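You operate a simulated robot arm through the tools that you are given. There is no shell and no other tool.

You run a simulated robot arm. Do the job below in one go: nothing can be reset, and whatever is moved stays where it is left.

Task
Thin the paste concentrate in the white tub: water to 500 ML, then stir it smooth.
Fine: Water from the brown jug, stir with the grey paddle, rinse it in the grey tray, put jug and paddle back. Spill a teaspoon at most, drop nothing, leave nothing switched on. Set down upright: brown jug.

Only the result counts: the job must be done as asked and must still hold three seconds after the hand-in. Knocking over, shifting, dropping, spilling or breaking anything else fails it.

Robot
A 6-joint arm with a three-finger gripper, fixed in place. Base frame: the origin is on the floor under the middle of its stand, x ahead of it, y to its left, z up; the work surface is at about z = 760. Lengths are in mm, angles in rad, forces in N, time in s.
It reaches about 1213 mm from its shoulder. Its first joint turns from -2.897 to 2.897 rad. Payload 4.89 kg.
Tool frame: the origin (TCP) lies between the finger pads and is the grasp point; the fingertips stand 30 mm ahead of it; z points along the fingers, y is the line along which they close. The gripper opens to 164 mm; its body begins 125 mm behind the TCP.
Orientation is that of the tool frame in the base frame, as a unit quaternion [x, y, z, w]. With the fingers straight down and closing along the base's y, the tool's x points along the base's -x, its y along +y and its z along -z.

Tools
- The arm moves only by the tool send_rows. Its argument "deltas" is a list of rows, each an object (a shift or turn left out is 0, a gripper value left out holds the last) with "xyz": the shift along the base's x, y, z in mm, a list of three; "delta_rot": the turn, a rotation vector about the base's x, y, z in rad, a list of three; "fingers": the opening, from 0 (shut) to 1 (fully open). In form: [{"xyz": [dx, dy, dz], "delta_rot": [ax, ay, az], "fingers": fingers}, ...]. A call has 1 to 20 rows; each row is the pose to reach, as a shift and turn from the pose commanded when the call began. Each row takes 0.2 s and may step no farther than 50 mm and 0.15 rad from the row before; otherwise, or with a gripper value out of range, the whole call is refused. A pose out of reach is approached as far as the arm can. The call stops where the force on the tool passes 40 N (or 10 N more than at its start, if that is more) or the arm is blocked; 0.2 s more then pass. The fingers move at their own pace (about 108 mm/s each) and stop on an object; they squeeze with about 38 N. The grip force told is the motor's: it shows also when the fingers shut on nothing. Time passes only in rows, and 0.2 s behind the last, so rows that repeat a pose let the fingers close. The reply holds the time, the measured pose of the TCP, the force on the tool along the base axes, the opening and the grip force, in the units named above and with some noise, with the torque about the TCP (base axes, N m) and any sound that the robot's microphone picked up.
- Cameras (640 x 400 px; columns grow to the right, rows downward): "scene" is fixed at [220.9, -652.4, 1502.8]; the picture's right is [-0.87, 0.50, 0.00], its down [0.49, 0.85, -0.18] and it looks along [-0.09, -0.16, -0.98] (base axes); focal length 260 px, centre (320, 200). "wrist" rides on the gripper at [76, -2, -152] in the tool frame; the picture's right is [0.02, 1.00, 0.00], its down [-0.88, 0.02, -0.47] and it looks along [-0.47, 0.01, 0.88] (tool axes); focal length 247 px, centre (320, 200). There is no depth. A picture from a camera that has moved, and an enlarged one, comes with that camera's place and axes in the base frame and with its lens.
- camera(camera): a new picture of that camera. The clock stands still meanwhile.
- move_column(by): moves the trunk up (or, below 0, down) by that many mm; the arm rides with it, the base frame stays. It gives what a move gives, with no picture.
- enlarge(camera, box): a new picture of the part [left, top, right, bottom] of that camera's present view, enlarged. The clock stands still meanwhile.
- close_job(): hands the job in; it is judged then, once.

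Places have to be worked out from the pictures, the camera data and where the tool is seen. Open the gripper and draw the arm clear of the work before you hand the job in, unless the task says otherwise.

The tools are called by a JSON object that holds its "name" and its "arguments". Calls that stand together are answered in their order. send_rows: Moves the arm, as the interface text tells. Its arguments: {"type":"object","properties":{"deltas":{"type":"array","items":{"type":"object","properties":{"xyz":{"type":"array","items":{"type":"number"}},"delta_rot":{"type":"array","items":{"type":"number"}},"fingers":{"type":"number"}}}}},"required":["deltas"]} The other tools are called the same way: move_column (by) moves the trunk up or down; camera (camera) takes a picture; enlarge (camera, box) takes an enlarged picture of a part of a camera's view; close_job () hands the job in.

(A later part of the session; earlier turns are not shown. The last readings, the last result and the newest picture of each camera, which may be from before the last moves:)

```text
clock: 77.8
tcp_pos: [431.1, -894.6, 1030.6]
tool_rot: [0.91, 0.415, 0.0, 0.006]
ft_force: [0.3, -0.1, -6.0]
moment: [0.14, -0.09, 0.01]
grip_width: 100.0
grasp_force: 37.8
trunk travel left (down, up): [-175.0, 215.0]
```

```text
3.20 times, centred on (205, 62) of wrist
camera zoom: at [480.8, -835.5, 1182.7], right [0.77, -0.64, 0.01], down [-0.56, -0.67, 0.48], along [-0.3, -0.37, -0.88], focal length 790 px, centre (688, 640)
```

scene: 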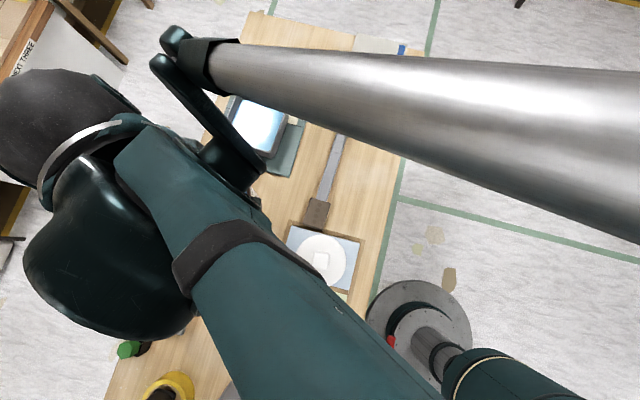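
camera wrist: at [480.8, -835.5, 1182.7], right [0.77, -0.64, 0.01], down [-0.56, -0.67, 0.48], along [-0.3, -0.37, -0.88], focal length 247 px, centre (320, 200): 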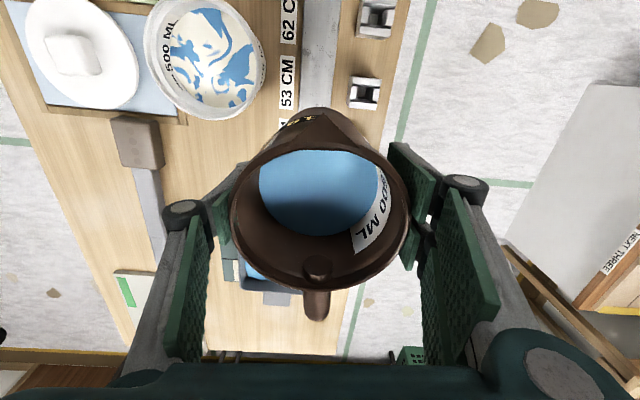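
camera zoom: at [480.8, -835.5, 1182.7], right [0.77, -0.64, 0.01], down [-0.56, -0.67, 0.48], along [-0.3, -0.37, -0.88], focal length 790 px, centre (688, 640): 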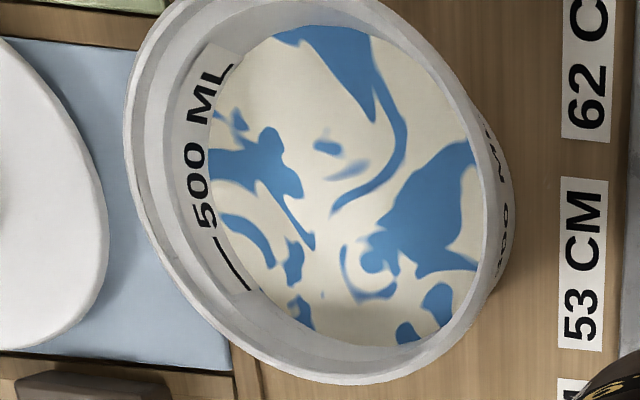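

The gap has come down to about 9 mm (roughly 95-100 ML to go); the colour change seems to go with the thinning. I pour another portion, aiming for about 65 ML.

{"name": "send_rows", "arguments": {"deltas": [{"xyz": [-15, 13, 0]}, {"xyz": [-30, 26, 0]}, {"xyz": [-45, 39, 0]}, {"xyz": [-60, 52, 0]}, {"xyz": [-75, 65, 0]}, {"xyz": [-90, 77, 0]}, {"xyz": [-100, 86, 0], "delta_rot": [-0.03, 0.026, 0]}, {"xyz": [-100, 86, 0], "delta_rot": [-0.0834, 0.0717, 0]}, {"xyz": [-100, 86, 0], "delta_rot": [-0.144, 0.124, 0]}, {"xyz": [-100, 86, 0], "delta_rot": [-0.205, 0.176, 0]}, {"xyz": [-100, 86, 0], "delta_rot": [-0.2654, 0.2283, 0]}, {"xyz": [-100, 86, 0], "delta_rot": [-0.326, 0.2804, 0]}, {"xyz": [-100, 86, 0], "delta_rot": [-0.3867, 0.3326, 0]}, {"xyz": [-100, 86, -10], "delta_rot": [-0.4245, 0.365, 0]}, {"xyz": [-100, 86, -30], "delta_rot": [-0.4245, 0.365, 0]}, {"xyz": [-100, 86, -50], "delta_rot": [-0.4245, 0.365, 0]}, {"xyz": [-100, 86, -70], "delta_rot": [-0.4245, 0.365, 0]}, {"xyz": [-100, 86, -87], "delta_rot": [-0.4245, 0.365, 0]}, {"xyz": [-100, 86, -87], "delta_rot": [-0.4245, 0.365, 0]}]}}

{"name": "send_rows", "arguments": {"deltas": [{"delta_rot": [-0.0531, 0.0456, 0]}, {"delta_rot": [-0.106, 0.0913, 0]}, {"delta_rot": [-0.159, 0.137, 0]}, {"delta_rot": [-0.205, 0.176, 0]}, {"delta_rot": [-0.25, 0.215, 0]}, {"delta_rot": [-0.288, 0.2477, 0]}, {"delta_rot": [-0.296, 0.2543, 0]}, {"delta_rot": [-0.296, 0.2543, 0]}, {"delta_rot": [-0.296, 0.2543, 0]}, {"delta_rot": [-0.296, 0.2543, 0]}, {"delta_rot": [-0.296, 0.2543, 0]}, {"delta_rot": [-0.296, 0.2543, 0]}, {"delta_rot": [-0.296, 0.2543, 0]}, {"delta_rot": [-0.296, 0.2543, 0]}, {"delta_rot": [-0.296, 0.2543, 0]}, {"delta_rot": [-0.296, 0.2543, 0]}, {"delta_rot": [-0.296, 0.2543, 0]}, {"delta_rot": [-0.296, 0.2543, 0]}]}}

{"name": "enlarge", "arguments": {"camera": "scene", "box": [200, 210, 300, 280]}}

{"name": "enlarge", "arguments": {"camera": "wrist", "box": [220, 0, 420, 300]}}

```text
clock: 81.8
tcp_pos: [332.7, -806.7, 945.2]
tool_rot: [0.873, 0.401, -0.251, 0.121]
ft_force: [-0.8, -0.9, -6.3]
moment: [0.18, -0.19, 0.0]
grip_width: 99.8
grasp_force: 38.3
trunk travel left (down, up): [-175.0, 215.0]
```

```text
clock: 85.6
tcp_pos: [330.5, -809.8, 946.0]
tool_rot: [0.807, 0.371, -0.416, 0.196]
ft_force: [-0.3, -0.6, -6.3]
moment: [0.23, -0.19, -0.01]
grip_width: 99.8
grasp_force: 38.4
trunk travel left (down, up): [-175.0, 215.0]
```

```text
5.71 times, centred on (250, 245) of scene
camera zoom: at [220.9, -652.4, 1502.8], right [-0.87, 0.5, 0.0], down [0.49, 0.85, -0.18], along [-0.09, -0.16, -0.98], focal length 1484 px, centre (720, -57)
```

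zoom: 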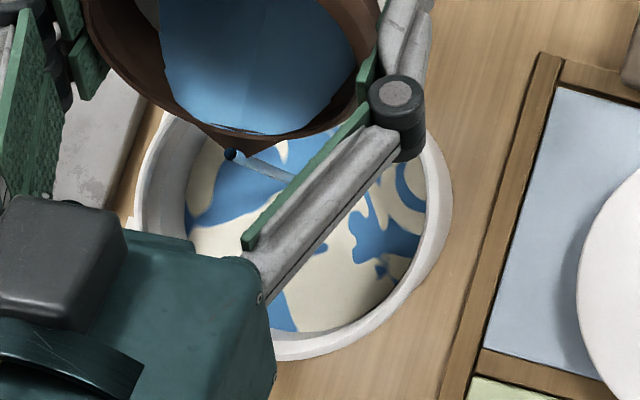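

```text
1.33 times, centred on (320, 150) of wrist
camera zoom: at [439.0, -680.6, 971.6], right [0.77, -0.64, -0.01], down [-0.07, -0.1, 0.99], along [-0.63, -0.76, -0.12], focal length 329 px, centre (320, 267)
```

zoom: 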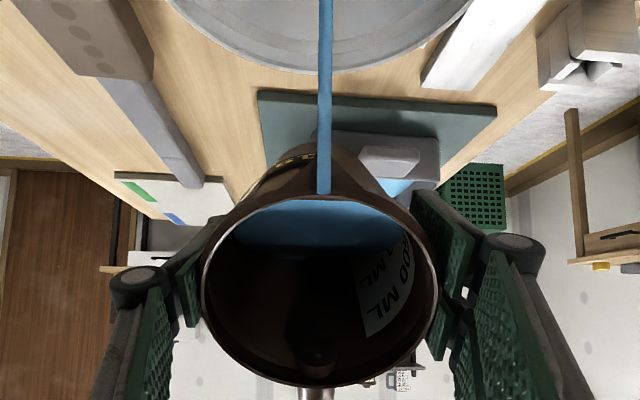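

The flow continues, a bit thinner. I hold another 1.4 s, then stop and go check the level.

{"name": "send_rows", "arguments": {"deltas": [{"xyz": [0, 0, 0]}, {"xyz": [0, 0, 0]}, {"xyz": [0, 0, 0]}, {"xyz": [0, 0, 0]}, {"xyz": [0, 0, 0]}, {"xyz": [0, 0, 0]}]}}

{"name": "send_rows", "arguments": {"deltas": [{"delta_rot": [0.061, -0.0522, 0]}, {"delta_rot": [0.136, -0.1173, 0]}, {"delta_rot": [0.212, -0.1825, 0]}, {"delta_rot": [0.288, -0.2477, 0]}, {"xyz": [0, 0, 15], "delta_rot": [0.296, -0.2543, 0]}, {"xyz": [0, 0, 35], "delta_rot": [0.296, -0.2543, 0]}, {"xyz": [0, 0, 60], "delta_rot": [0.296, -0.2543, 0]}, {"xyz": [0, 0, 80], "delta_rot": [0.326, -0.28, 0]}, {"xyz": [0, 0, 87], "delta_rot": [0.379, -0.326, 0]}, {"xyz": [0, 0, 87], "delta_rot": [0.44, -0.378, 0]}, {"xyz": [0, 0, 87], "delta_rot": [0.5, -0.43, 0]}, {"xyz": [0, 0, 87], "delta_rot": [0.561, -0.4825, 0]}, {"xyz": [0, 0, 87], "delta_rot": [0.622, -0.5345, 0]}, {"xyz": [0, 0, 87], "delta_rot": [0.675, -0.5803, 0]}, {"xyz": [0, 0, 87], "delta_rot": [0.7205, -0.6193, 0]}, {"xyz": [0, 0, 87], "delta_rot": [0.7205, -0.6193, 0]}]}}

{"name": "send_rows", "arguments": {"deltas": [{"xyz": [10, -8, 0]}, {"xyz": [25, -21, 0]}, {"xyz": [40, -34, 0]}, {"xyz": [55, -47, 0]}, {"xyz": [70, -60, 0]}, {"xyz": [85, -73, 0]}, {"xyz": [95, -82, 0]}, {"xyz": [100, -86, 0]}, {"xyz": [100, -86, 0]}]}}

{"name": "enlarge", "arguments": {"camera": "wrist", "box": [150, 50, 200, 100]}}

{"name": "camera", "arguments": {"camera": "wrist"}}

```text
clock: 87.0
tcp_pos: [330.8, -810.1, 946.8]
tool_rot: [0.807, 0.372, -0.415, 0.196]
ft_force: [-0.5, -0.3, -6.2]
moment: [0.18, -0.18, -0.02]
grip_width: 99.9
grasp_force: 38.3
trunk travel left (down, up): [-175.0, 215.0]
```

```text
clock: 90.4
tcp_pos: [331.8, -809.0, 1033.1]
tool_rot: [0.909, 0.417, 0.0, 0.006]
ft_force: [-0.8, -0.2, -5.3]
moment: [0.13, -0.1, 0.02]
grip_width: 99.9
grasp_force: 38.1
trunk travel left (down, up): [-175.0, 215.0]
```

```text
clock: 92.4
tcp_pos: [431.6, -894.4, 1031.6]
tool_rot: [0.909, 0.416, 0.0, 0.005]
ft_force: [0.3, 0.6, -5.9]
moment: [0.1, -0.05, 0.0]
grip_width: 99.9
grasp_force: 38.0
trunk travel left (down, up): [-175.0, 215.0]
```

```text
8.00 times, centred on (175, 75) of wrist
camera zoom: at [481.1, -834.9, 1184.0], right [0.77, -0.64, 0.01], down [-0.56, -0.67, 0.48], along [-0.3, -0.37, -0.88], focal length 1976 px, centre (1480, 1200)
```

zoom: 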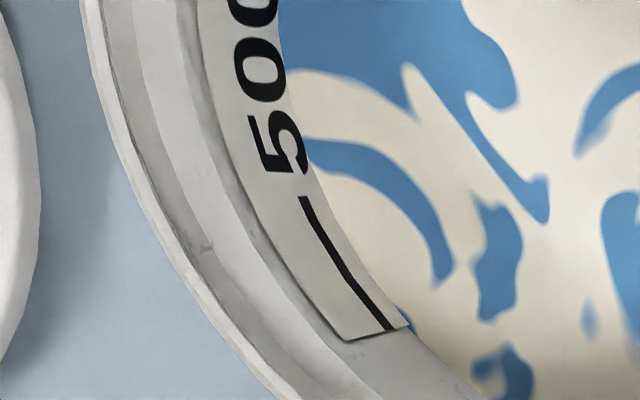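

```text
taken
camera wrist: at [481.1, -834.9, 1184.0], right [0.77, -0.64, 0.01], down [-0.56, -0.67, 0.48], along [-0.3, -0.37, -0.88], focal length 247 px, centre (320, 200)
```

wrist: 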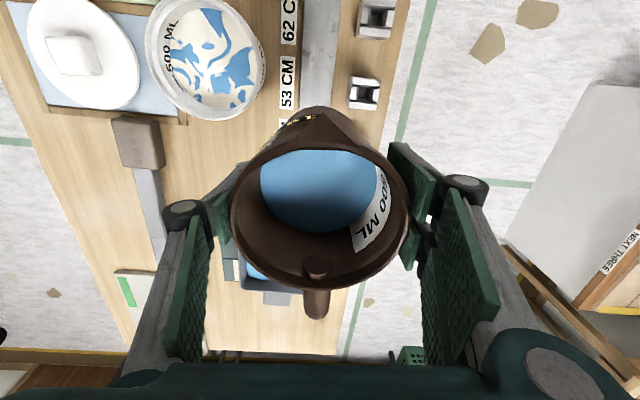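

Gap now about 6.7 mm, i.e. roughly 70 ML to go (about 175-190 ML already poured). I pour again with a little more tilt, aiming for about 45 ML.

{"name": "send_rows", "arguments": {"deltas": [{"xyz": [-15, 13, 0]}, {"xyz": [-30, 26, 0]}, {"xyz": [-45, 39, 0]}, {"xyz": [-60, 52, 0]}, {"xyz": [-75, 65, 0]}, {"xyz": [-90, 77, 0]}, {"xyz": [-100, 86, 0], "delta_rot": [-0.03, 0.026, 0]}, {"xyz": [-100, 86, 0], "delta_rot": [-0.0834, 0.0717, 0]}, {"xyz": [-100, 86, 0], "delta_rot": [-0.144, 0.124, 0]}, {"xyz": [-100, 86, 0], "delta_rot": [-0.205, 0.176, 0]}, {"xyz": [-100, 86, 0], "delta_rot": [-0.2654, 0.2283, 0]}, {"xyz": [-100, 86, 0], "delta_rot": [-0.326, 0.2804, 0]}, {"xyz": [-100, 86, 0], "delta_rot": [-0.3867, 0.3326, 0]}, {"xyz": [-100, 86, -10], "delta_rot": [-0.4245, 0.365, 0]}, {"xyz": [-100, 86, -30], "delta_rot": [-0.4245, 0.365, 0]}, {"xyz": [-100, 86, -50], "delta_rot": [-0.4245, 0.365, 0]}, {"xyz": [-100, 86, -70], "delta_rot": [-0.4245, 0.365, 0]}, {"xyz": [-100, 86, -87], "delta_rot": [-0.4245, 0.365, 0]}, {"xyz": [-100, 86, -87], "delta_rot": [-0.4245, 0.365, 0]}]}}

{"name": "send_rows", "arguments": {"deltas": [{"delta_rot": [-0.0531, 0.0456, 0]}, {"delta_rot": [-0.106, 0.0913, 0]}, {"delta_rot": [-0.159, 0.137, 0]}, {"delta_rot": [-0.205, 0.176, 0]}, {"delta_rot": [-0.25, 0.215, 0]}, {"delta_rot": [-0.288, 0.2477, 0]}, {"delta_rot": [-0.318, 0.2738, 0]}, {"delta_rot": [-0.341, 0.2934, 0]}, {"delta_rot": [-0.341, 0.2934, 0]}, {"delta_rot": [-0.341, 0.2934, 0]}, {"delta_rot": [-0.341, 0.2934, 0]}, {"delta_rot": [-0.341, 0.2934, 0]}, {"delta_rot": [-0.341, 0.2934, 0]}, {"delta_rot": [-0.341, 0.2934, 0]}, {"delta_rot": [-0.341, 0.2934, 0]}, {"delta_rot": [-0.341, 0.2934, 0]}, {"delta_rot": [-0.341, 0.2934, 0]}, {"delta_rot": [-0.341, 0.2934, 0]}]}}

{"name": "enlarge", "arguments": {"camera": "scene", "box": [200, 210, 300, 280]}}

{"name": "enlarge", "arguments": {"camera": "wrist", "box": [220, 0, 420, 300]}}

```text
clock: 96.4
tcp_pos: [330.9, -809.7, 945.9]
tool_rot: [0.873, 0.4, -0.251, 0.121]
ft_force: [0.1, 0.1, -5.6]
moment: [0.22, -0.15, -0.01]
grip_width: 100.0
grasp_force: 38.3
trunk travel left (down, up): [-175.0, 215.0]
```

```text
clock: 100.2
tcp_pos: [330.5, -808.8, 944.7]
tool_rot: [0.794, 0.365, -0.44, 0.207]
ft_force: [0.5, 0.9, -5.2]
moment: [0.22, -0.17, 0.01]
grip_width: 100.0
grasp_force: 38.4
trunk travel left (down, up): [-175.0, 215.0]
```

```text
5.71 times, centred on (250, 245) of scene
camera zoom: at [220.9, -652.4, 1502.8], right [-0.87, 0.5, 0.0], down [0.49, 0.85, -0.18], along [-0.09, -0.16, -0.98], focal length 1484 px, centre (720, -57)
```

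zoom: 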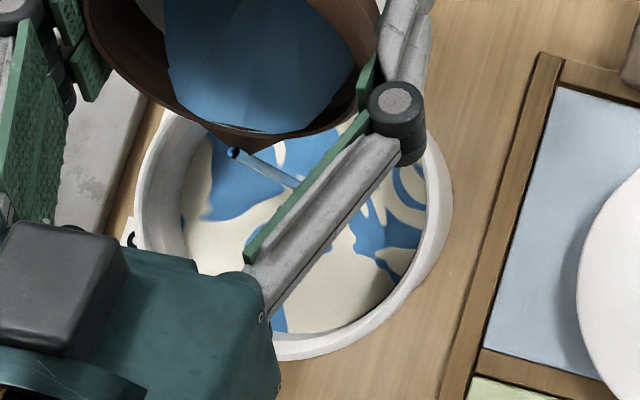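

```text
1.33 times, centred on (320, 150) of wrist
camera zoom: at [440.0, -679.3, 961.5], right [0.77, -0.64, -0.01], down [-0.03, -0.06, 1.0], along [-0.64, -0.77, -0.06], focal length 329 px, centre (320, 267)
```

zoom: 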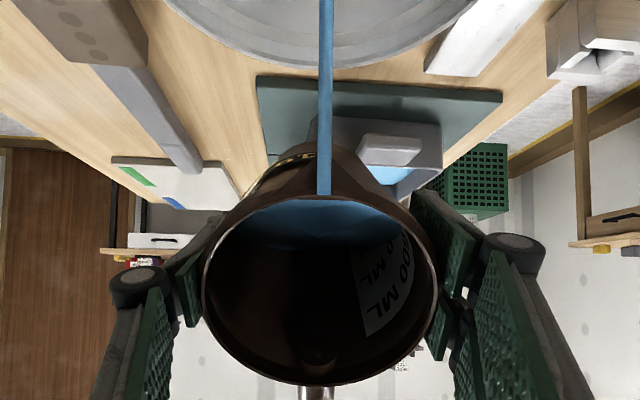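

I stop here and go to the viewing place to read the level again.

{"name": "send_rows", "arguments": {"deltas": [{"delta_rot": [0.061, -0.0522, 0]}, {"delta_rot": [0.136, -0.1173, 0]}, {"delta_rot": [0.212, -0.1825, 0]}, {"delta_rot": [0.288, -0.2477, 0]}, {"xyz": [0, 0, 15], "delta_rot": [0.341, -0.2934, 0]}, {"xyz": [0, 0, 35], "delta_rot": [0.341, -0.2934, 0]}, {"xyz": [0, 0, 60], "delta_rot": [0.341, -0.2934, 0]}, {"xyz": [0, 0, 80], "delta_rot": [0.371, -0.319, 0]}, {"xyz": [0, 0, 87], "delta_rot": [0.424, -0.365, 0]}, {"xyz": [0, 0, 87], "delta_rot": [0.485, -0.417, 0]}, {"xyz": [0, 0, 87], "delta_rot": [0.545, -0.469, 0]}, {"xyz": [0, 0, 87], "delta_rot": [0.606, -0.521, 0]}, {"xyz": [0, 0, 87], "delta_rot": [0.667, -0.5735, 0]}, {"xyz": [0, 0, 87], "delta_rot": [0.72, -0.6194, 0]}, {"xyz": [0, 0, 87], "delta_rot": [0.7655, -0.6584, 0]}, {"xyz": [0, 0, 87], "delta_rot": [0.7655, -0.6584, 0]}]}}

{"name": "send_rows", "arguments": {"deltas": [{"xyz": [10, -8, 0]}, {"xyz": [25, -21, 0]}, {"xyz": [40, -34, 0]}, {"xyz": [55, -47, 0]}, {"xyz": [70, -60, 0]}, {"xyz": [85, -73, 0]}, {"xyz": [95, -82, 0]}, {"xyz": [100, -86, 0]}, {"xyz": [100, -86, 0]}]}}

{"name": "enlarge", "arguments": {"camera": "wrist", "box": [150, 50, 200, 100]}}

{"name": "enlarge", "arguments": {"camera": "wrist", "box": [140, 0, 420, 245]}}

```text
clock: 103.6
tcp_pos: [329.5, -809.0, 1034.0]
tool_rot: [0.909, 0.416, 0.0, 0.005]
ft_force: [-1.0, 0.2, -6.1]
moment: [0.14, -0.11, 0.03]
grip_width: 100.0
grasp_force: 37.9
trunk travel left (down, up): [-175.0, 215.0]
```

```text
clock: 105.6
tcp_pos: [431.0, -894.2, 1033.1]
tool_rot: [0.909, 0.416, 0.0, 0.005]
ft_force: [-0.1, 0.3, -6.1]
moment: [0.1, -0.05, 0.02]
grip_width: 99.9
grasp_force: 38.2
trunk travel left (down, up): [-175.0, 215.0]
```

```text
8.00 times, centred on (175, 75) of wrist
camera zoom: at [480.9, -835.1, 1184.9], right [0.77, -0.64, 0.01], down [-0.56, -0.67, 0.48], along [-0.3, -0.37, -0.88], focal length 1976 px, centre (1480, 1200)
```

zoom: 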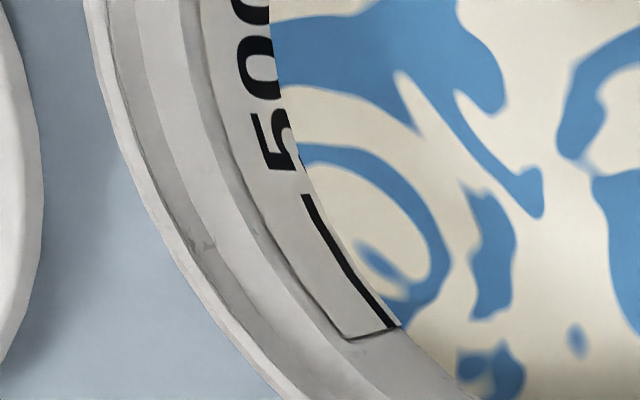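

```text
1.63 times, centred on (280, 122) of wrist
camera zoom: at [480.9, -835.1, 1184.9], right [0.77, -0.64, 0.01], down [-0.56, -0.67, 0.48], along [-0.3, -0.37, -0.88], focal length 403 px, centre (385, 326)
```

zoom: 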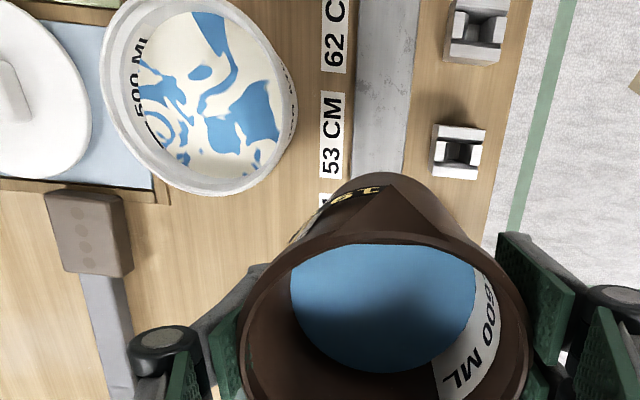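

Only a few millimetres remain. I zoom tighter on the line and the surface edge.

{"name": "enlarge", "arguments": {"camera": "wrist", "box": [170, 70, 190, 95]}}

{"name": "enlarge", "arguments": {"camera": "wrist", "box": [155, 20, 205, 60]}}

```text
16.00 times, centred on (180, 82) of wrist
camera zoom: at [480.9, -835.1, 1184.9], right [0.77, -0.64, 0.01], down [-0.56, -0.67, 0.48], along [-0.3, -0.37, -0.88], focal length 3952 px, centre (2560, 2080)
```

zoom: 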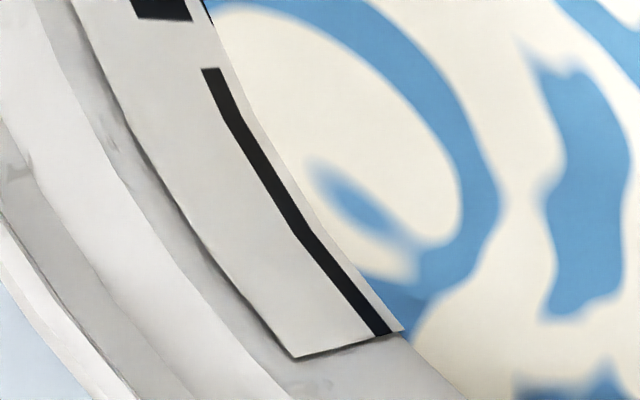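

```text
10.00 times, centred on (180, 40) of wrist
camera zoom: at [480.9, -835.1, 1184.9], right [0.77, -0.64, 0.01], down [-0.56, -0.67, 0.48], along [-0.3, -0.37, -0.88], focal length 2470 px, centre (1720, 1800)
```

zoom: 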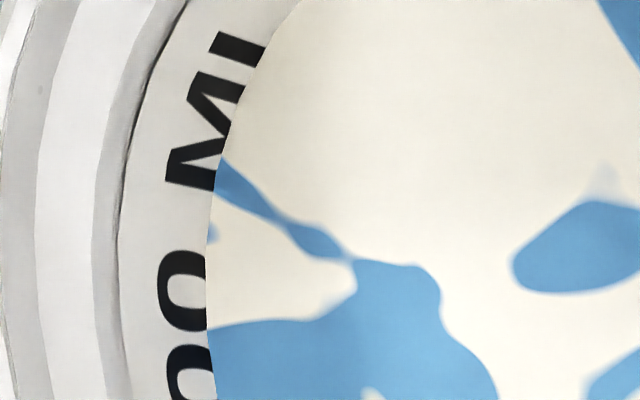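

The surface is about 3.5 mm (roughly 33 ML) below the line centre. I do one more short pour with slightly more tilt, aiming for about 25 ML.

{"name": "send_rows", "arguments": {"deltas": [{"xyz": [-15, 13, 0]}, {"xyz": [-30, 26, 0]}, {"xyz": [-45, 39, 0]}, {"xyz": [-60, 52, 0]}, {"xyz": [-75, 65, 0]}, {"xyz": [-90, 77, 0]}, {"xyz": [-100, 86, 0], "delta_rot": [-0.03, 0.026, 0]}, {"xyz": [-100, 86, 0], "delta_rot": [-0.0834, 0.0717, 0]}, {"xyz": [-100, 86, 0], "delta_rot": [-0.144, 0.124, 0]}, {"xyz": [-100, 86, 0], "delta_rot": [-0.205, 0.176, 0]}, {"xyz": [-100, 86, 0], "delta_rot": [-0.2654, 0.2283, 0]}, {"xyz": [-100, 86, 0], "delta_rot": [-0.326, 0.2804, 0]}, {"xyz": [-100, 86, 0], "delta_rot": [-0.3867, 0.3326, 0]}, {"xyz": [-100, 86, -10], "delta_rot": [-0.4245, 0.365, 0]}, {"xyz": [-100, 86, -30], "delta_rot": [-0.4245, 0.365, 0]}, {"xyz": [-100, 86, -50], "delta_rot": [-0.4245, 0.365, 0]}, {"xyz": [-100, 86, -70], "delta_rot": [-0.4245, 0.365, 0]}, {"xyz": [-100, 86, -87], "delta_rot": [-0.4245, 0.365, 0]}, {"xyz": [-100, 86, -87], "delta_rot": [-0.4245, 0.365, 0]}]}}

{"name": "send_rows", "arguments": {"deltas": [{"delta_rot": [-0.0531, 0.0456, 0]}, {"delta_rot": [-0.106, 0.0913, 0]}, {"delta_rot": [-0.159, 0.137, 0]}, {"delta_rot": [-0.212, 0.1825, 0]}, {"delta_rot": [-0.265, 0.228, 0]}, {"delta_rot": [-0.318, 0.2738, 0]}, {"delta_rot": [-0.35, 0.301, 0]}, {"delta_rot": [-0.367, 0.316, 0]}, {"delta_rot": [-0.367, 0.316, 0]}, {"delta_rot": [-0.367, 0.316, 0]}, {"delta_rot": [-0.367, 0.316, 0]}, {"delta_rot": [-0.367, 0.316, 0]}, {"delta_rot": [-0.367, 0.316, 0]}, {"delta_rot": [-0.367, 0.316, 0]}, {"delta_rot": [-0.367, 0.316, 0]}, {"delta_rot": [-0.31, 0.267, 0]}, {"delta_rot": [-0.235, 0.2017, 0]}, {"delta_rot": [-0.16, 0.137, 0]}, {"delta_rot": [-0.085, 0.073, 0]}, {"delta_rot": [0, 0, 0]}]}}

{"name": "send_rows", "arguments": {"deltas": [{"xyz": [0, 0, 15]}, {"xyz": [0, 0, 35]}, {"xyz": [0, 0, 60]}, {"xyz": [0, 0, 80], "delta_rot": [0.03, -0.0256, 0]}, {"xyz": [0, 0, 87], "delta_rot": [0.083, -0.0716, 0]}, {"xyz": [0, 0, 87], "delta_rot": [0.144, -0.1236, 0]}, {"xyz": [0, 0, 87], "delta_rot": [0.204, -0.1756, 0]}, {"xyz": [0, 0, 87], "delta_rot": [0.265, -0.228, 0]}, {"xyz": [0, 0, 87], "delta_rot": [0.326, -0.28, 0]}, {"xyz": [0, 0, 87], "delta_rot": [0.379, -0.326, 0]}, {"xyz": [10, -8, 87], "delta_rot": [0.4245, -0.365, 0]}, {"xyz": [25, -21, 87], "delta_rot": [0.4245, -0.365, 0]}, {"xyz": [40, -34, 87], "delta_rot": [0.4245, -0.365, 0]}, {"xyz": [55, -47, 87], "delta_rot": [0.4245, -0.365, 0]}, {"xyz": [70, -60, 87], "delta_rot": [0.4245, -0.365, 0]}, {"xyz": [85, -73, 87], "delta_rot": [0.4245, -0.365, 0]}, {"xyz": [95, -82, 87], "delta_rot": [0.4245, -0.365, 0]}, {"xyz": [100, -86, 87], "delta_rot": [0.4245, -0.365, 0]}, {"xyz": [100, -86, 87], "delta_rot": [0.4245, -0.365, 0]}]}}

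{"name": "enlarge", "arguments": {"camera": "wrist", "box": [170, 70, 190, 95]}}

{"name": "enlarge", "arguments": {"camera": "wrist", "box": [140, 0, 270, 125]}}

```text
clock: 109.6
tcp_pos: [330.2, -807.9, 947.1]
tool_rot: [0.873, 0.4, -0.251, 0.121]
ft_force: [0.0, -0.5, -5.9]
moment: [0.14, -0.15, -0.03]
grip_width: 100.1
grasp_force: 38.1
trunk travel left (down, up): [-175.0, 215.0]
```

```text
clock: 113.8
tcp_pos: [330.8, -808.2, 945.6]
tool_rot: [0.873, 0.4, -0.251, 0.12]
ft_force: [0.6, -0.7, -5.8]
moment: [0.21, -0.05, 0.02]
grip_width: 99.8
grasp_force: 38.3
trunk travel left (down, up): [-175.0, 215.0]
```

```text
clock: 117.8
tcp_pos: [430.0, -896.1, 1032.7]
tool_rot: [0.909, 0.416, 0.0, 0.006]
ft_force: [-0.2, 0.2, -5.5]
moment: [0.08, -0.11, 0.0]
grip_width: 99.7
grasp_force: 38.5
trunk travel left (down, up): [-175.0, 215.0]
```

```text
16.00 times, centred on (180, 82) of wrist
camera zoom: at [479.7, -836.4, 1184.9], right [0.77, -0.64, 0.01], down [-0.56, -0.67, 0.48], along [-0.3, -0.37, -0.88], focal length 3952 px, centre (2560, 2080)
```

zoom: 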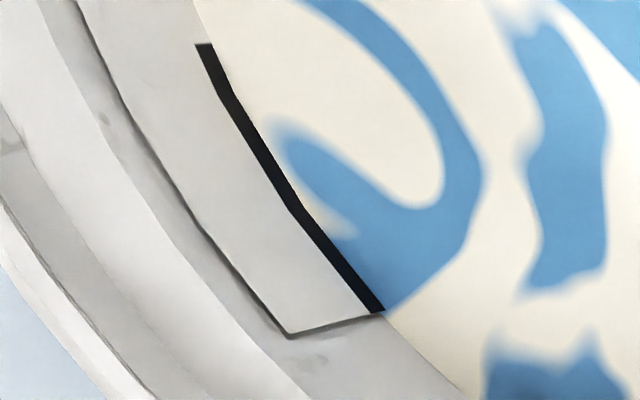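

```text
3.20 times, centred on (205, 62) of wrist
camera zoom: at [479.7, -836.4, 1184.9], right [0.77, -0.64, 0.01], down [-0.56, -0.67, 0.48], along [-0.3, -0.37, -0.88], focal length 790 px, centre (688, 640)
```

zoom: 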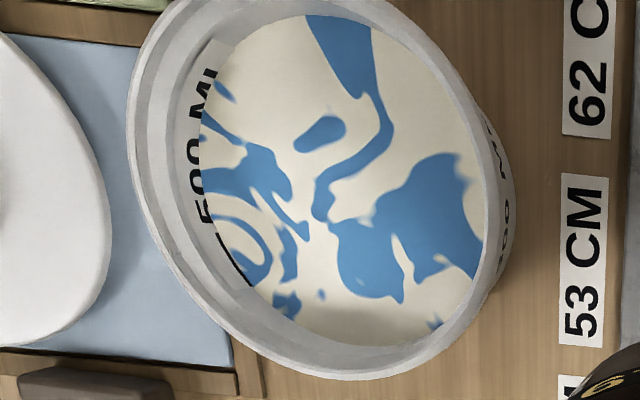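

The surface now touches the lower edge of the 500 line, about 1 mm (≈10 ML) under its centre. One more tiny pour brings it to the middle of the line.

{"name": "send_rows", "arguments": {"deltas": [{"xyz": [-15, 13, 0]}, {"xyz": [-30, 26, 0]}, {"xyz": [-45, 39, 0]}, {"xyz": [-60, 52, 0]}, {"xyz": [-75, 65, 0]}, {"xyz": [-90, 77, 0]}, {"xyz": [-100, 87, 0], "delta_rot": [-0.03, 0.026, 0]}, {"xyz": [-100, 87, 0], "delta_rot": [-0.0834, 0.0717, 0]}, {"xyz": [-100, 87, 0], "delta_rot": [-0.144, 0.124, 0]}, {"xyz": [-100, 87, 0], "delta_rot": [-0.205, 0.176, 0]}, {"xyz": [-100, 87, 0], "delta_rot": [-0.2654, 0.2283, 0]}, {"xyz": [-100, 87, 0], "delta_rot": [-0.326, 0.2804, 0]}, {"xyz": [-100, 87, 0], "delta_rot": [-0.3867, 0.3326, 0]}, {"xyz": [-100, 87, -10], "delta_rot": [-0.4245, 0.365, 0]}, {"xyz": [-100, 87, -30], "delta_rot": [-0.4245, 0.365, 0]}, {"xyz": [-100, 87, -50], "delta_rot": [-0.4245, 0.365, 0]}, {"xyz": [-100, 87, -70], "delta_rot": [-0.4245, 0.365, 0]}, {"xyz": [-100, 87, -87], "delta_rot": [-0.4245, 0.365, 0]}, {"xyz": [-100, 87, -87], "delta_rot": [-0.4245, 0.365, 0]}]}}

{"name": "send_rows", "arguments": {"deltas": [{"delta_rot": [-0.0531, 0.0456, 0]}, {"delta_rot": [-0.106, 0.0913, 0]}, {"delta_rot": [-0.159, 0.137, 0]}, {"delta_rot": [-0.212, 0.1825, 0]}, {"delta_rot": [-0.265, 0.228, 0]}, {"delta_rot": [-0.318, 0.2738, 0]}, {"delta_rot": [-0.35, 0.301, 0]}, {"delta_rot": [-0.367, 0.316, 0]}, {"delta_rot": [-0.367, 0.316, 0]}, {"delta_rot": [-0.367, 0.316, 0]}, {"delta_rot": [-0.367, 0.316, 0]}, {"delta_rot": [-0.367, 0.316, 0]}, {"delta_rot": [-0.31, 0.267, 0]}, {"delta_rot": [-0.235, 0.2017, 0]}, {"delta_rot": [-0.16, 0.137, 0]}, {"delta_rot": [-0.085, 0.073, 0]}, {"delta_rot": [0, 0, 0]}]}}

{"name": "send_rows", "arguments": {"deltas": [{"xyz": [0, 0, 15]}, {"xyz": [0, 0, 35]}, {"xyz": [0, 0, 60]}, {"xyz": [0, 0, 80], "delta_rot": [0.03, -0.0256, 0]}, {"xyz": [0, 0, 87], "delta_rot": [0.083, -0.0716, 0]}, {"xyz": [0, 0, 87], "delta_rot": [0.144, -0.1236, 0]}, {"xyz": [0, 0, 87], "delta_rot": [0.204, -0.1756, 0]}, {"xyz": [0, 0, 87], "delta_rot": [0.265, -0.228, 0]}, {"xyz": [0, 0, 87], "delta_rot": [0.326, -0.28, 0]}, {"xyz": [0, 0, 87], "delta_rot": [0.379, -0.326, 0]}, {"xyz": [10, -8, 87], "delta_rot": [0.4245, -0.365, 0]}, {"xyz": [25, -21, 87], "delta_rot": [0.4245, -0.365, 0]}, {"xyz": [40, -34, 87], "delta_rot": [0.4245, -0.365, 0]}, {"xyz": [55, -47, 87], "delta_rot": [0.4245, -0.365, 0]}, {"xyz": [70, -60, 87], "delta_rot": [0.4245, -0.365, 0]}, {"xyz": [85, -73, 87], "delta_rot": [0.4245, -0.365, 0]}, {"xyz": [95, -82, 87], "delta_rot": [0.4245, -0.365, 0]}, {"xyz": [100, -86, 87], "delta_rot": [0.4245, -0.365, 0]}, {"xyz": [100, -86, 87], "delta_rot": [0.4245, -0.365, 0]}]}}

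{"name": "enlarge", "arguments": {"camera": "wrist", "box": [170, 70, 190, 95]}}

{"name": "camera", "arguments": {"camera": "wrist"}}

```text
clock: 121.8
tcp_pos: [332.0, -807.0, 944.5]
tool_rot: [0.872, 0.401, -0.251, 0.122]
ft_force: [-0.6, 0.1, -4.8]
moment: [0.15, -0.15, -0.02]
grip_width: 99.8
grasp_force: 37.9
trunk travel left (down, up): [-175.0, 215.0]
```

```text
clock: 125.4
tcp_pos: [329.8, -807.1, 945.8]
tool_rot: [0.873, 0.4, -0.251, 0.12]
ft_force: [0.0, 0.3, -6.0]
moment: [0.17, -0.03, -0.03]
grip_width: 99.8
grasp_force: 38.6
trunk travel left (down, up): [-175.0, 215.0]
```

```text
clock: 129.4
tcp_pos: [430.7, -893.8, 1032.1]
tool_rot: [0.909, 0.416, 0.0, 0.006]
ft_force: [0.3, 0.1, -5.5]
moment: [0.09, -0.07, 0.02]
grip_width: 99.9
grasp_force: 37.8
trunk travel left (down, up): [-175.0, 215.0]
```

```text
16.00 times, centred on (180, 82) of wrist
camera zoom: at [480.2, -834.0, 1184.3], right [0.77, -0.64, 0.01], down [-0.56, -0.67, 0.48], along [-0.3, -0.37, -0.88], focal length 3952 px, centre (2560, 2080)
```

zoom: 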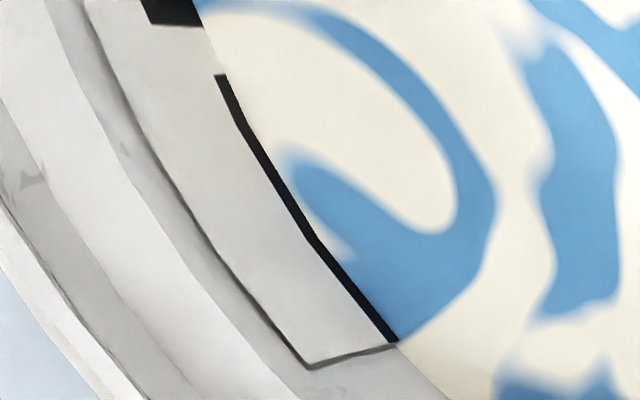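

```text
taken
camera wrist: at [480.2, -834.0, 1184.3], right [0.77, -0.64, 0.01], down [-0.56, -0.67, 0.48], along [-0.3, -0.37, -0.88], focal length 247 px, centre (320, 200)
```

wrist: 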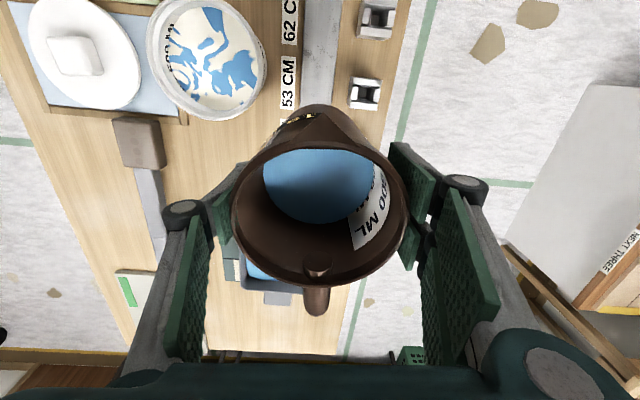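

The level now sits in the line itself, so the water is right. I carry the jug back over its place (net offset to the pick pose is (+89,+272,-159)), upright and slowly.

{"name": "send_rows", "arguments": {"deltas": [{"xyz": [4, 12, 0]}, {"xyz": [11, 34, 0]}, {"xyz": [18, 56, 0]}, {"xyz": [26, 79, 0]}, {"xyz": [33, 102, 0]}, {"xyz": [41, 125, 0]}, {"xyz": [48, 148, 0]}, {"xyz": [56, 171, 0]}, {"xyz": [63, 194, 0]}, {"xyz": [71, 217, 0]}, {"xyz": [78, 240, 0]}, {"xyz": [85, 260, 0]}, {"xyz": [89, 272, 0]}, {"xyz": [89, 272, 0]}, {"xyz": [89, 272, -30]}, {"xyz": [89, 272, -60]}, {"xyz": [89, 272, -90]}, {"xyz": [89, 272, -110]}, {"xyz": [89, 272, -120]}, {"xyz": [89, 272, -120]}]}}

{"name": "camera", "arguments": {"camera": "wrist"}}

```text
clock: 133.6
tcp_pos: [517.9, -621.2, 913.5]
tool_rot: [0.909, 0.416, 0.0, 0.005]
ft_force: [-0.8, -0.4, -5.9]
moment: [0.09, -0.09, -0.03]
grip_width: 99.9
grasp_force: 38.1
trunk travel left (down, up): [-175.0, 215.0]
```

```text
taken
camera wrist: at [567.5, -561.4, 1065.6], right [0.77, -0.64, 0.01], down [-0.56, -0.67, 0.48], along [-0.3, -0.37, -0.88], focal length 247 px, centre (320, 200)
```

wrist: 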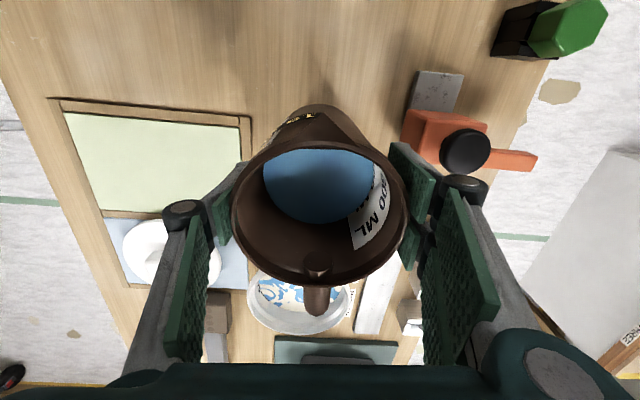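

The level is done; but compared with the first lift the jug seems to have crept a little in the hand (rim and handle shifted a few pixels). I zoom in to judge how it now hangs before setting it down.

{"name": "enlarge", "arguments": {"camera": "wrist", "box": [225, 130, 415, 300]}}

{"name": "camera", "arguments": {"camera": "scene"}}

{"name": "enlarge", "arguments": {"camera": "wrist", "box": [220, 90, 420, 330]}}

```text
2.35 times, centred on (320, 215) of wrist
camera zoom: at [567.5, -561.4, 1065.6], right [0.77, -0.64, 0.01], down [-0.56, -0.67, 0.48], along [-0.3, -0.37, -0.88], focal length 581 px, centre (320, 165)
```

zoom: 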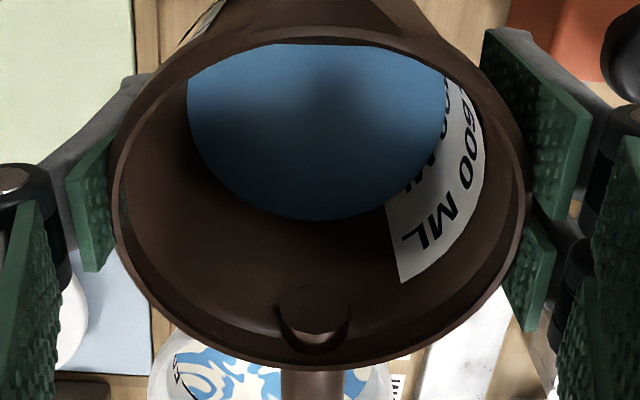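

```text
taken
```

scene: 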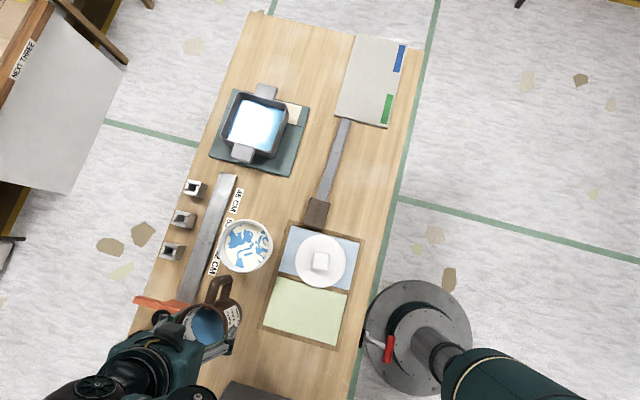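

```text
1.67 times, centred on (320, 210) of wrist
camera zoom: at [567.5, -561.4, 1065.6], right [0.77, -0.64, 0.01], down [-0.56, -0.67, 0.48], along [-0.3, -0.37, -0.88], focal length 412 px, centre (320, 183)
```

zoom: 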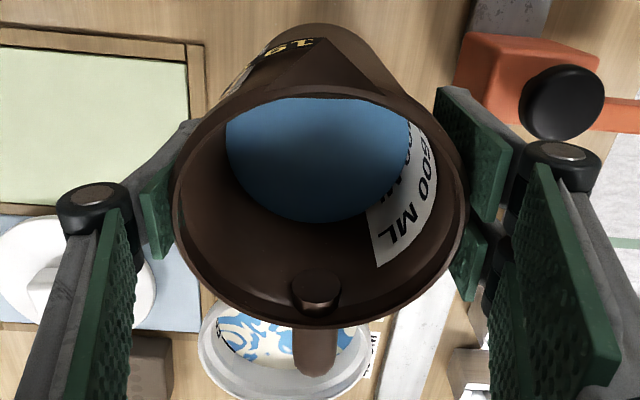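

The jug has crept a couple of millimetres down and leans back about 2° in the hand. I tilt the hand forward by 0.04 rad to make the jug vertical again and lower it close to the bench, watching the force.

{"name": "send_rows", "arguments": {"deltas": [{"xyz": [0, 0, -8], "delta_rot": [-0.015, 0.013, 0]}, {"xyz": [0, 0, -16], "delta_rot": [-0.03, 0.026, 0]}, {"xyz": [0, 0, -24], "delta_rot": [-0.03, 0.026, 0]}, {"xyz": [0, 0, -30], "delta_rot": [-0.03, 0.026, 0]}, {"xyz": [0, 0, -33], "delta_rot": [-0.03, 0.026, 0]}, {"xyz": [0, 0, -33], "delta_rot": [-0.03, 0.026, 0]}]}}

{"name": "enlarge", "arguments": {"camera": "scene", "box": [140, 250, 280, 380]}}

```text
clock: 135.0
tcp_pos: [518.1, -621.8, 878.8]
tool_rot: [0.909, 0.416, -0.018, 0.014]
ft_force: [0.2, 0.4, -5.4]
moment: [0.11, -0.11, -0.04]
grip_width: 100.0
grasp_force: 38.1
trunk travel left (down, up): [-175.0, 215.0]
```

```text
3.08 times, centred on (210, 315) of scene
camera zoom: at [220.9, -652.4, 1502.8], right [-0.87, 0.5, 0.0], down [0.49, 0.85, -0.18], along [-0.09, -0.16, -0.98], focal length 799 px, centre (658, -154)
```

zoom: 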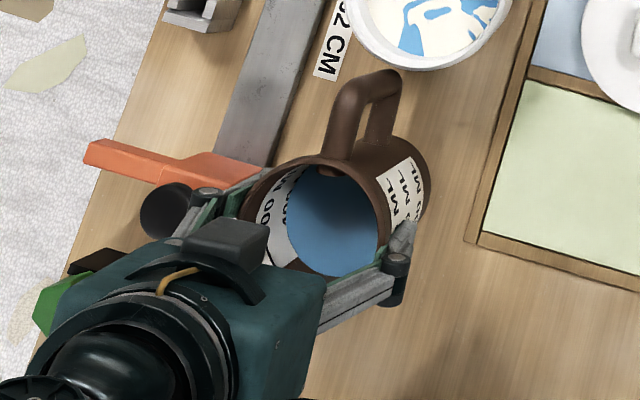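

Still hanging free. I lower in 1 mm steps to feel the bench.

{"name": "send_rows", "arguments": {"deltas": [{"xyz": [0, 0, -1]}, {"xyz": [0, 0, -2]}, {"xyz": [0, 0, -2]}]}}

{"name": "send_rows", "arguments": {"deltas": [{"xyz": [0, 0, -1]}, {"xyz": [0, 0, -2]}, {"xyz": [0, 0, -2]}]}}

```text
clock: 135.8
tcp_pos: [520.0, -621.8, 878.8]
tool_rot: [0.909, 0.416, -0.018, 0.014]
ft_force: [-0.2, -0.3, -5.4]
moment: [0.1, -0.11, -0.06]
grip_width: 99.9
grasp_force: 38.4
trunk travel left (down, up): [-175.0, 215.0]
```

```text
clock: 136.6
tcp_pos: [518.5, -621.8, 877.2]
tool_rot: [0.909, 0.415, -0.018, 0.014]
ft_force: [-2.6, -3.2, 18.8]
moment: [0.63, 0.26, 0.03]
grip_width: 100.4
grasp_force: 38.0
trunk travel left (down, up): [-175.0, 215.0]
```

The bench is felt (18.8 N upward), so the jug is standing. I ease off 1 mm to relieve the press before opening.

{"name": "send_rows", "arguments": {"deltas": [{"xyz": [0, 0, 0.8]}, {"xyz": [0, 0, 1.2]}]}}

{"name": "camera", "arguments": {"camera": "wrist"}}

```text
clock: 137.2
tcp_pos: [521.3, -622.1, 877.3]
tool_rot: [0.909, 0.416, -0.019, 0.014]
ft_force: [-2.6, -1.3, 4.0]
moment: [-0.14, -0.09, -0.1]
grip_width: 100.0
grasp_force: 38.3
trunk travel left (down, up): [-175.0, 215.0]
```

```text
taken
camera wrist: at [573.7, -557.1, 1026.2], right [0.77, -0.64, 0.01], down [-0.55, -0.66, 0.51], along [-0.32, -0.4, -0.86], focal length 247 px, centre (320, 200)
```

wrist: 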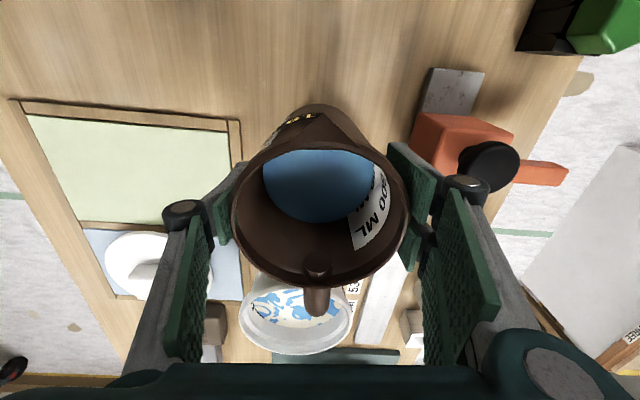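

The bench carries the jug now. I open the fingers gently.

{"name": "send_rows", "arguments": {"deltas": [{"fingers": 0.63}, {"fingers": 0.66}, {"fingers": 0.7}, {"fingers": 0.76}, {"fingers": 0.82}, {"fingers": 0.85}]}}

{"name": "camera", "arguments": {"camera": "wrist"}}

```text
clock: 138.6
tcp_pos: [519.9, -621.2, 877.6]
tool_rot: [0.909, 0.416, -0.018, 0.015]
ft_force: [0.0, 0.4, 0.8]
moment: [-0.01, -0.02, -0.01]
grip_width: 139.3
grasp_force: 0.0
trunk travel left (down, up): [-175.0, 215.0]
```

```text
taken
camera wrist: at [573.8, -557.1, 1026.3], right [0.77, -0.64, 0.01], down [-0.55, -0.66, 0.51], along [-0.32, -0.4, -0.86], focal length 247 px, centre (320, 200)
```

wrist: 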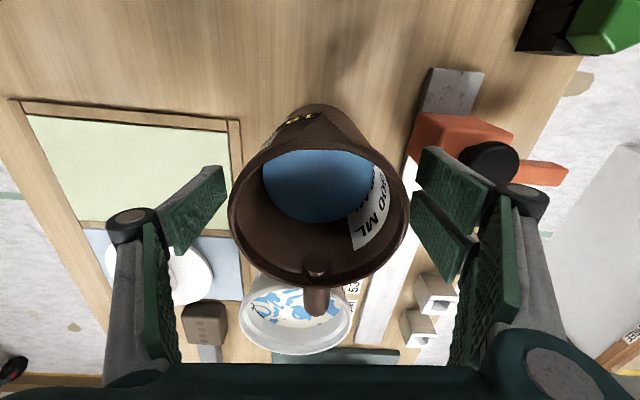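

The jug is released and stands steady. I raise the hand straight up clear of it and check.

{"name": "send_rows", "arguments": {"deltas": [{"xyz": [0, 0, 20]}, {"xyz": [0, 0, 50]}, {"xyz": [0, 0, 90]}, {"xyz": [0, 0, 130], "delta_rot": [0.015, -0.013, 0]}, {"xyz": [0, 0, 170], "delta_rot": [0.03, -0.026, 0]}, {"xyz": [0, 0, 200], "delta_rot": [0.03, -0.026, 0]}]}}

{"name": "camera", "arguments": {"camera": "wrist"}}

{"name": "enlarge", "arguments": {"camera": "scene", "box": [140, 200, 300, 380]}}

```text
clock: 140.0
tcp_pos: [518.2, -622.3, 1077.2]
tool_rot: [0.909, 0.417, 0.0, 0.006]
ft_force: [0.5, -0.2, 0.8]
moment: [0.06, 0.06, 0.0]
grip_width: 139.5
grasp_force: 0.0
trunk travel left (down, up): [-175.0, 215.0]
```

```text
taken
camera wrist: at [567.8, -562.5, 1229.7], right [0.77, -0.64, 0.01], down [-0.56, -0.67, 0.48], along [-0.3, -0.37, -0.88], focal length 247 px, centre (320, 200)
```

wrist: 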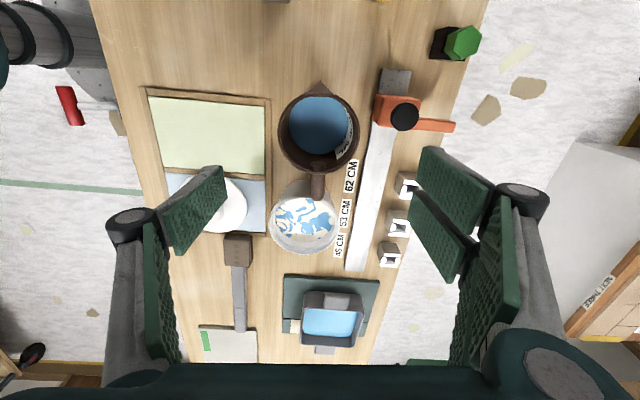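

```text
2.22 times, centred on (220, 290) of scene
camera zoom: at [220.9, -652.4, 1502.8], right [-0.87, 0.5, 0.0], down [0.49, 0.85, -0.18], along [-0.09, -0.16, -0.98], focal length 577 px, centre (542, 0)
```

zoom: 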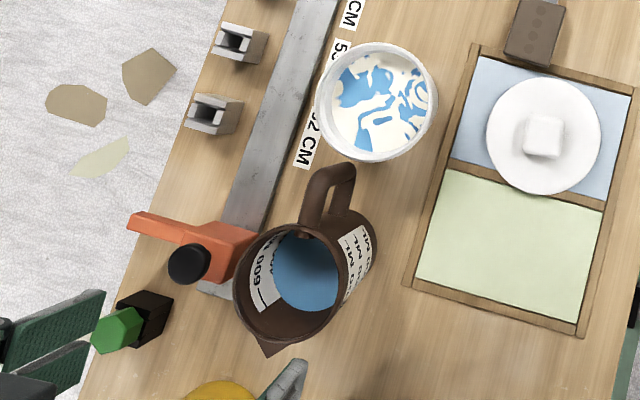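

The jug is back in place, upright. Next the paddle: its handle block lies around (181,-739) with the blade tip near (-39,-945), axis azimuth about 43°. I move above the handle, aligned with it, to measure precisely.

{"name": "send_rows", "arguments": {"deltas": [{"xyz": [-30, -11, -5], "delta_rot": [0, 0, -0.012], "fingers": 0.8}, {"xyz": [-65, -24, -10], "delta_rot": [0, 0, -0.024]}, {"xyz": [-100, -36, -20], "delta_rot": [0, 0, -0.036]}, {"xyz": [-135, -49, -30], "delta_rot": [0, 0, -0.048]}, {"xyz": [-170, -62, -40], "delta_rot": [0, 0, -0.06]}, {"xyz": [-205, -75, -50], "delta_rot": [0, 0, -0.072]}, {"xyz": [-240, -87, -60], "delta_rot": [0, 0, -0.084]}, {"xyz": [-275, -100, -80], "delta_rot": [0, 0, -0.096]}, {"xyz": [-310, -113, -100], "delta_rot": [0, 0, -0.108]}, {"xyz": [-335, -122, -115], "delta_rot": [0, 0, -0.108]}, {"xyz": [-346.5, -126, -120], "delta_rot": [0, 0, -0.108]}, {"xyz": [-346.5, -126, -120], "delta_rot": [0, 0, -0.108]}]}}

{"name": "camera", "arguments": {"camera": "wrist"}}

{"name": "enlarge", "arguments": {"camera": "wrist", "box": [230, 60, 410, 260]}}

```text
clock: 142.6
tcp_pos: [175.4, -747.7, 956.5]
tool_rot: [0.931, 0.366, 0.0, 0.006]
ft_force: [-0.7, -0.3, 0.0]
moment: [0.07, -0.04, -0.01]
grip_width: 131.3
grasp_force: 0.1
trunk travel left (down, up): [-175.0, 215.0]
```

```text
taken
camera wrist: at [230.4, -693.5, 1108.7], right [0.7, -0.72, 0.01], down [-0.63, -0.61, 0.48], along [-0.34, -0.34, -0.88], focal length 247 px, centre (320, 200)
```

wrist: 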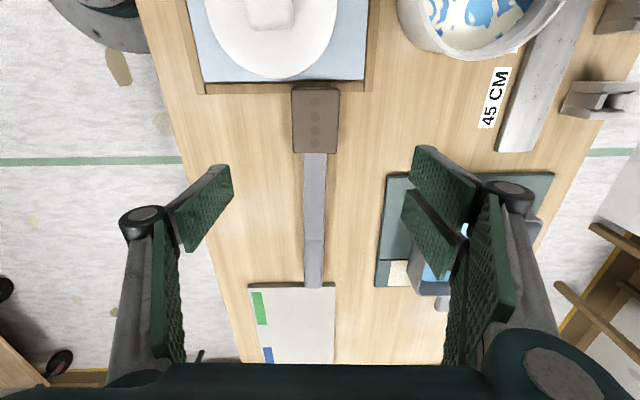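

```text
2.00 times, centred on (320, 160) of wrist
camera zoom: at [230.4, -693.5, 1108.7], right [0.7, -0.72, 0.01], down [-0.63, -0.61, 0.48], along [-0.34, -0.34, -0.88], focal length 494 px, centre (320, 280)
```

zoom: 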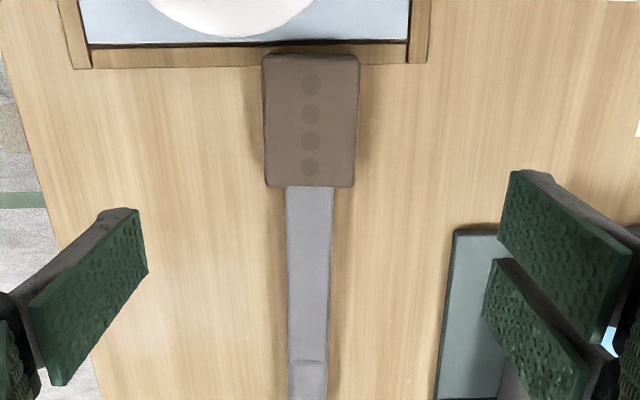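

The block is about 57 mm wide and 80 mm long, aligned with the tool, its centre 5 mm to the left of the hand. I correct that, narrow the fingers to about 98 mm and go down to z≈830 first.

{"name": "send_rows", "arguments": {"deltas": [{"xyz": [-3.4, 3.7, -30], "fingers": 0.6}, {"xyz": [-3.4, 3.7, -65]}, {"xyz": [-3.4, 3.7, -95]}, {"xyz": [-3.4, 3.7, -117]}, {"xyz": [-3.4, 3.7, -126]}, {"xyz": [-3.4, 3.7, -126]}]}}

{"name": "camera", "arguments": {"camera": "wrist"}}

```text
clock: 144.0
tcp_pos: [170.1, -744.4, 831.7]
tool_rot: [0.93, 0.367, 0.0, 0.006]
ft_force: [0.3, 0.2, 0.7]
moment: [0.0, 0.01, 0.0]
grip_width: 98.0
grasp_force: 0.2
trunk travel left (down, up): [-175.0, 215.0]
```

```text
taken
camera wrist: at [225.7, -689.9, 984.0], right [0.7, -0.72, 0.01], down [-0.63, -0.61, 0.48], along [-0.34, -0.34, -0.88], focal length 247 px, centre (320, 200)
```

wrist: 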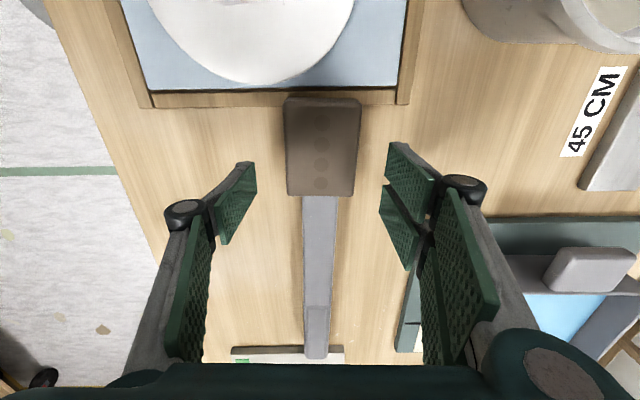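

Fingers straddle the block evenly. I lower the last 34 mm so the fingertips are just above the bench, then check the force.

{"name": "send_rows", "arguments": {"deltas": [{"xyz": [0, 0, -12]}, {"xyz": [0, 0, -22]}, {"xyz": [0, 0, -30]}, {"xyz": [0, 0, -34]}, {"xyz": [0, 0, -34]}]}}

{"name": "camera", "arguments": {"camera": "wrist"}}

```text
clock: 145.2
tcp_pos: [169.6, -745.1, 796.1]
tool_rot: [0.93, 0.367, -0.001, 0.006]
ft_force: [0.3, -0.4, -0.1]
moment: [0.02, -0.01, -0.01]
grip_width: 98.6
grasp_force: 0.1
trunk travel left (down, up): [-175.0, 215.0]
```

```text
taken
camera wrist: at [225.5, -689.7, 948.8], right [0.7, -0.72, 0.01], down [-0.63, -0.61, 0.48], along [-0.34, -0.34, -0.88], focal length 247 px, centre (320, 200)
```

wrist: 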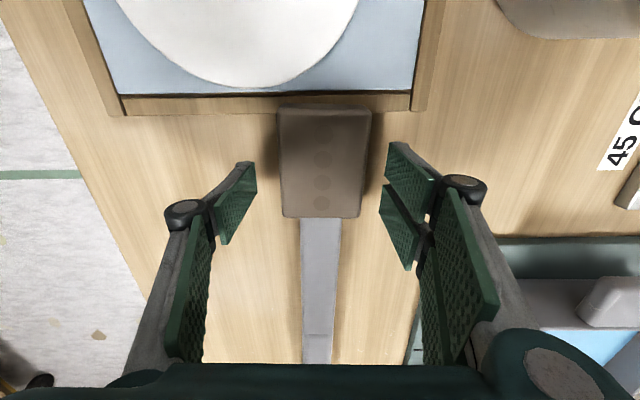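

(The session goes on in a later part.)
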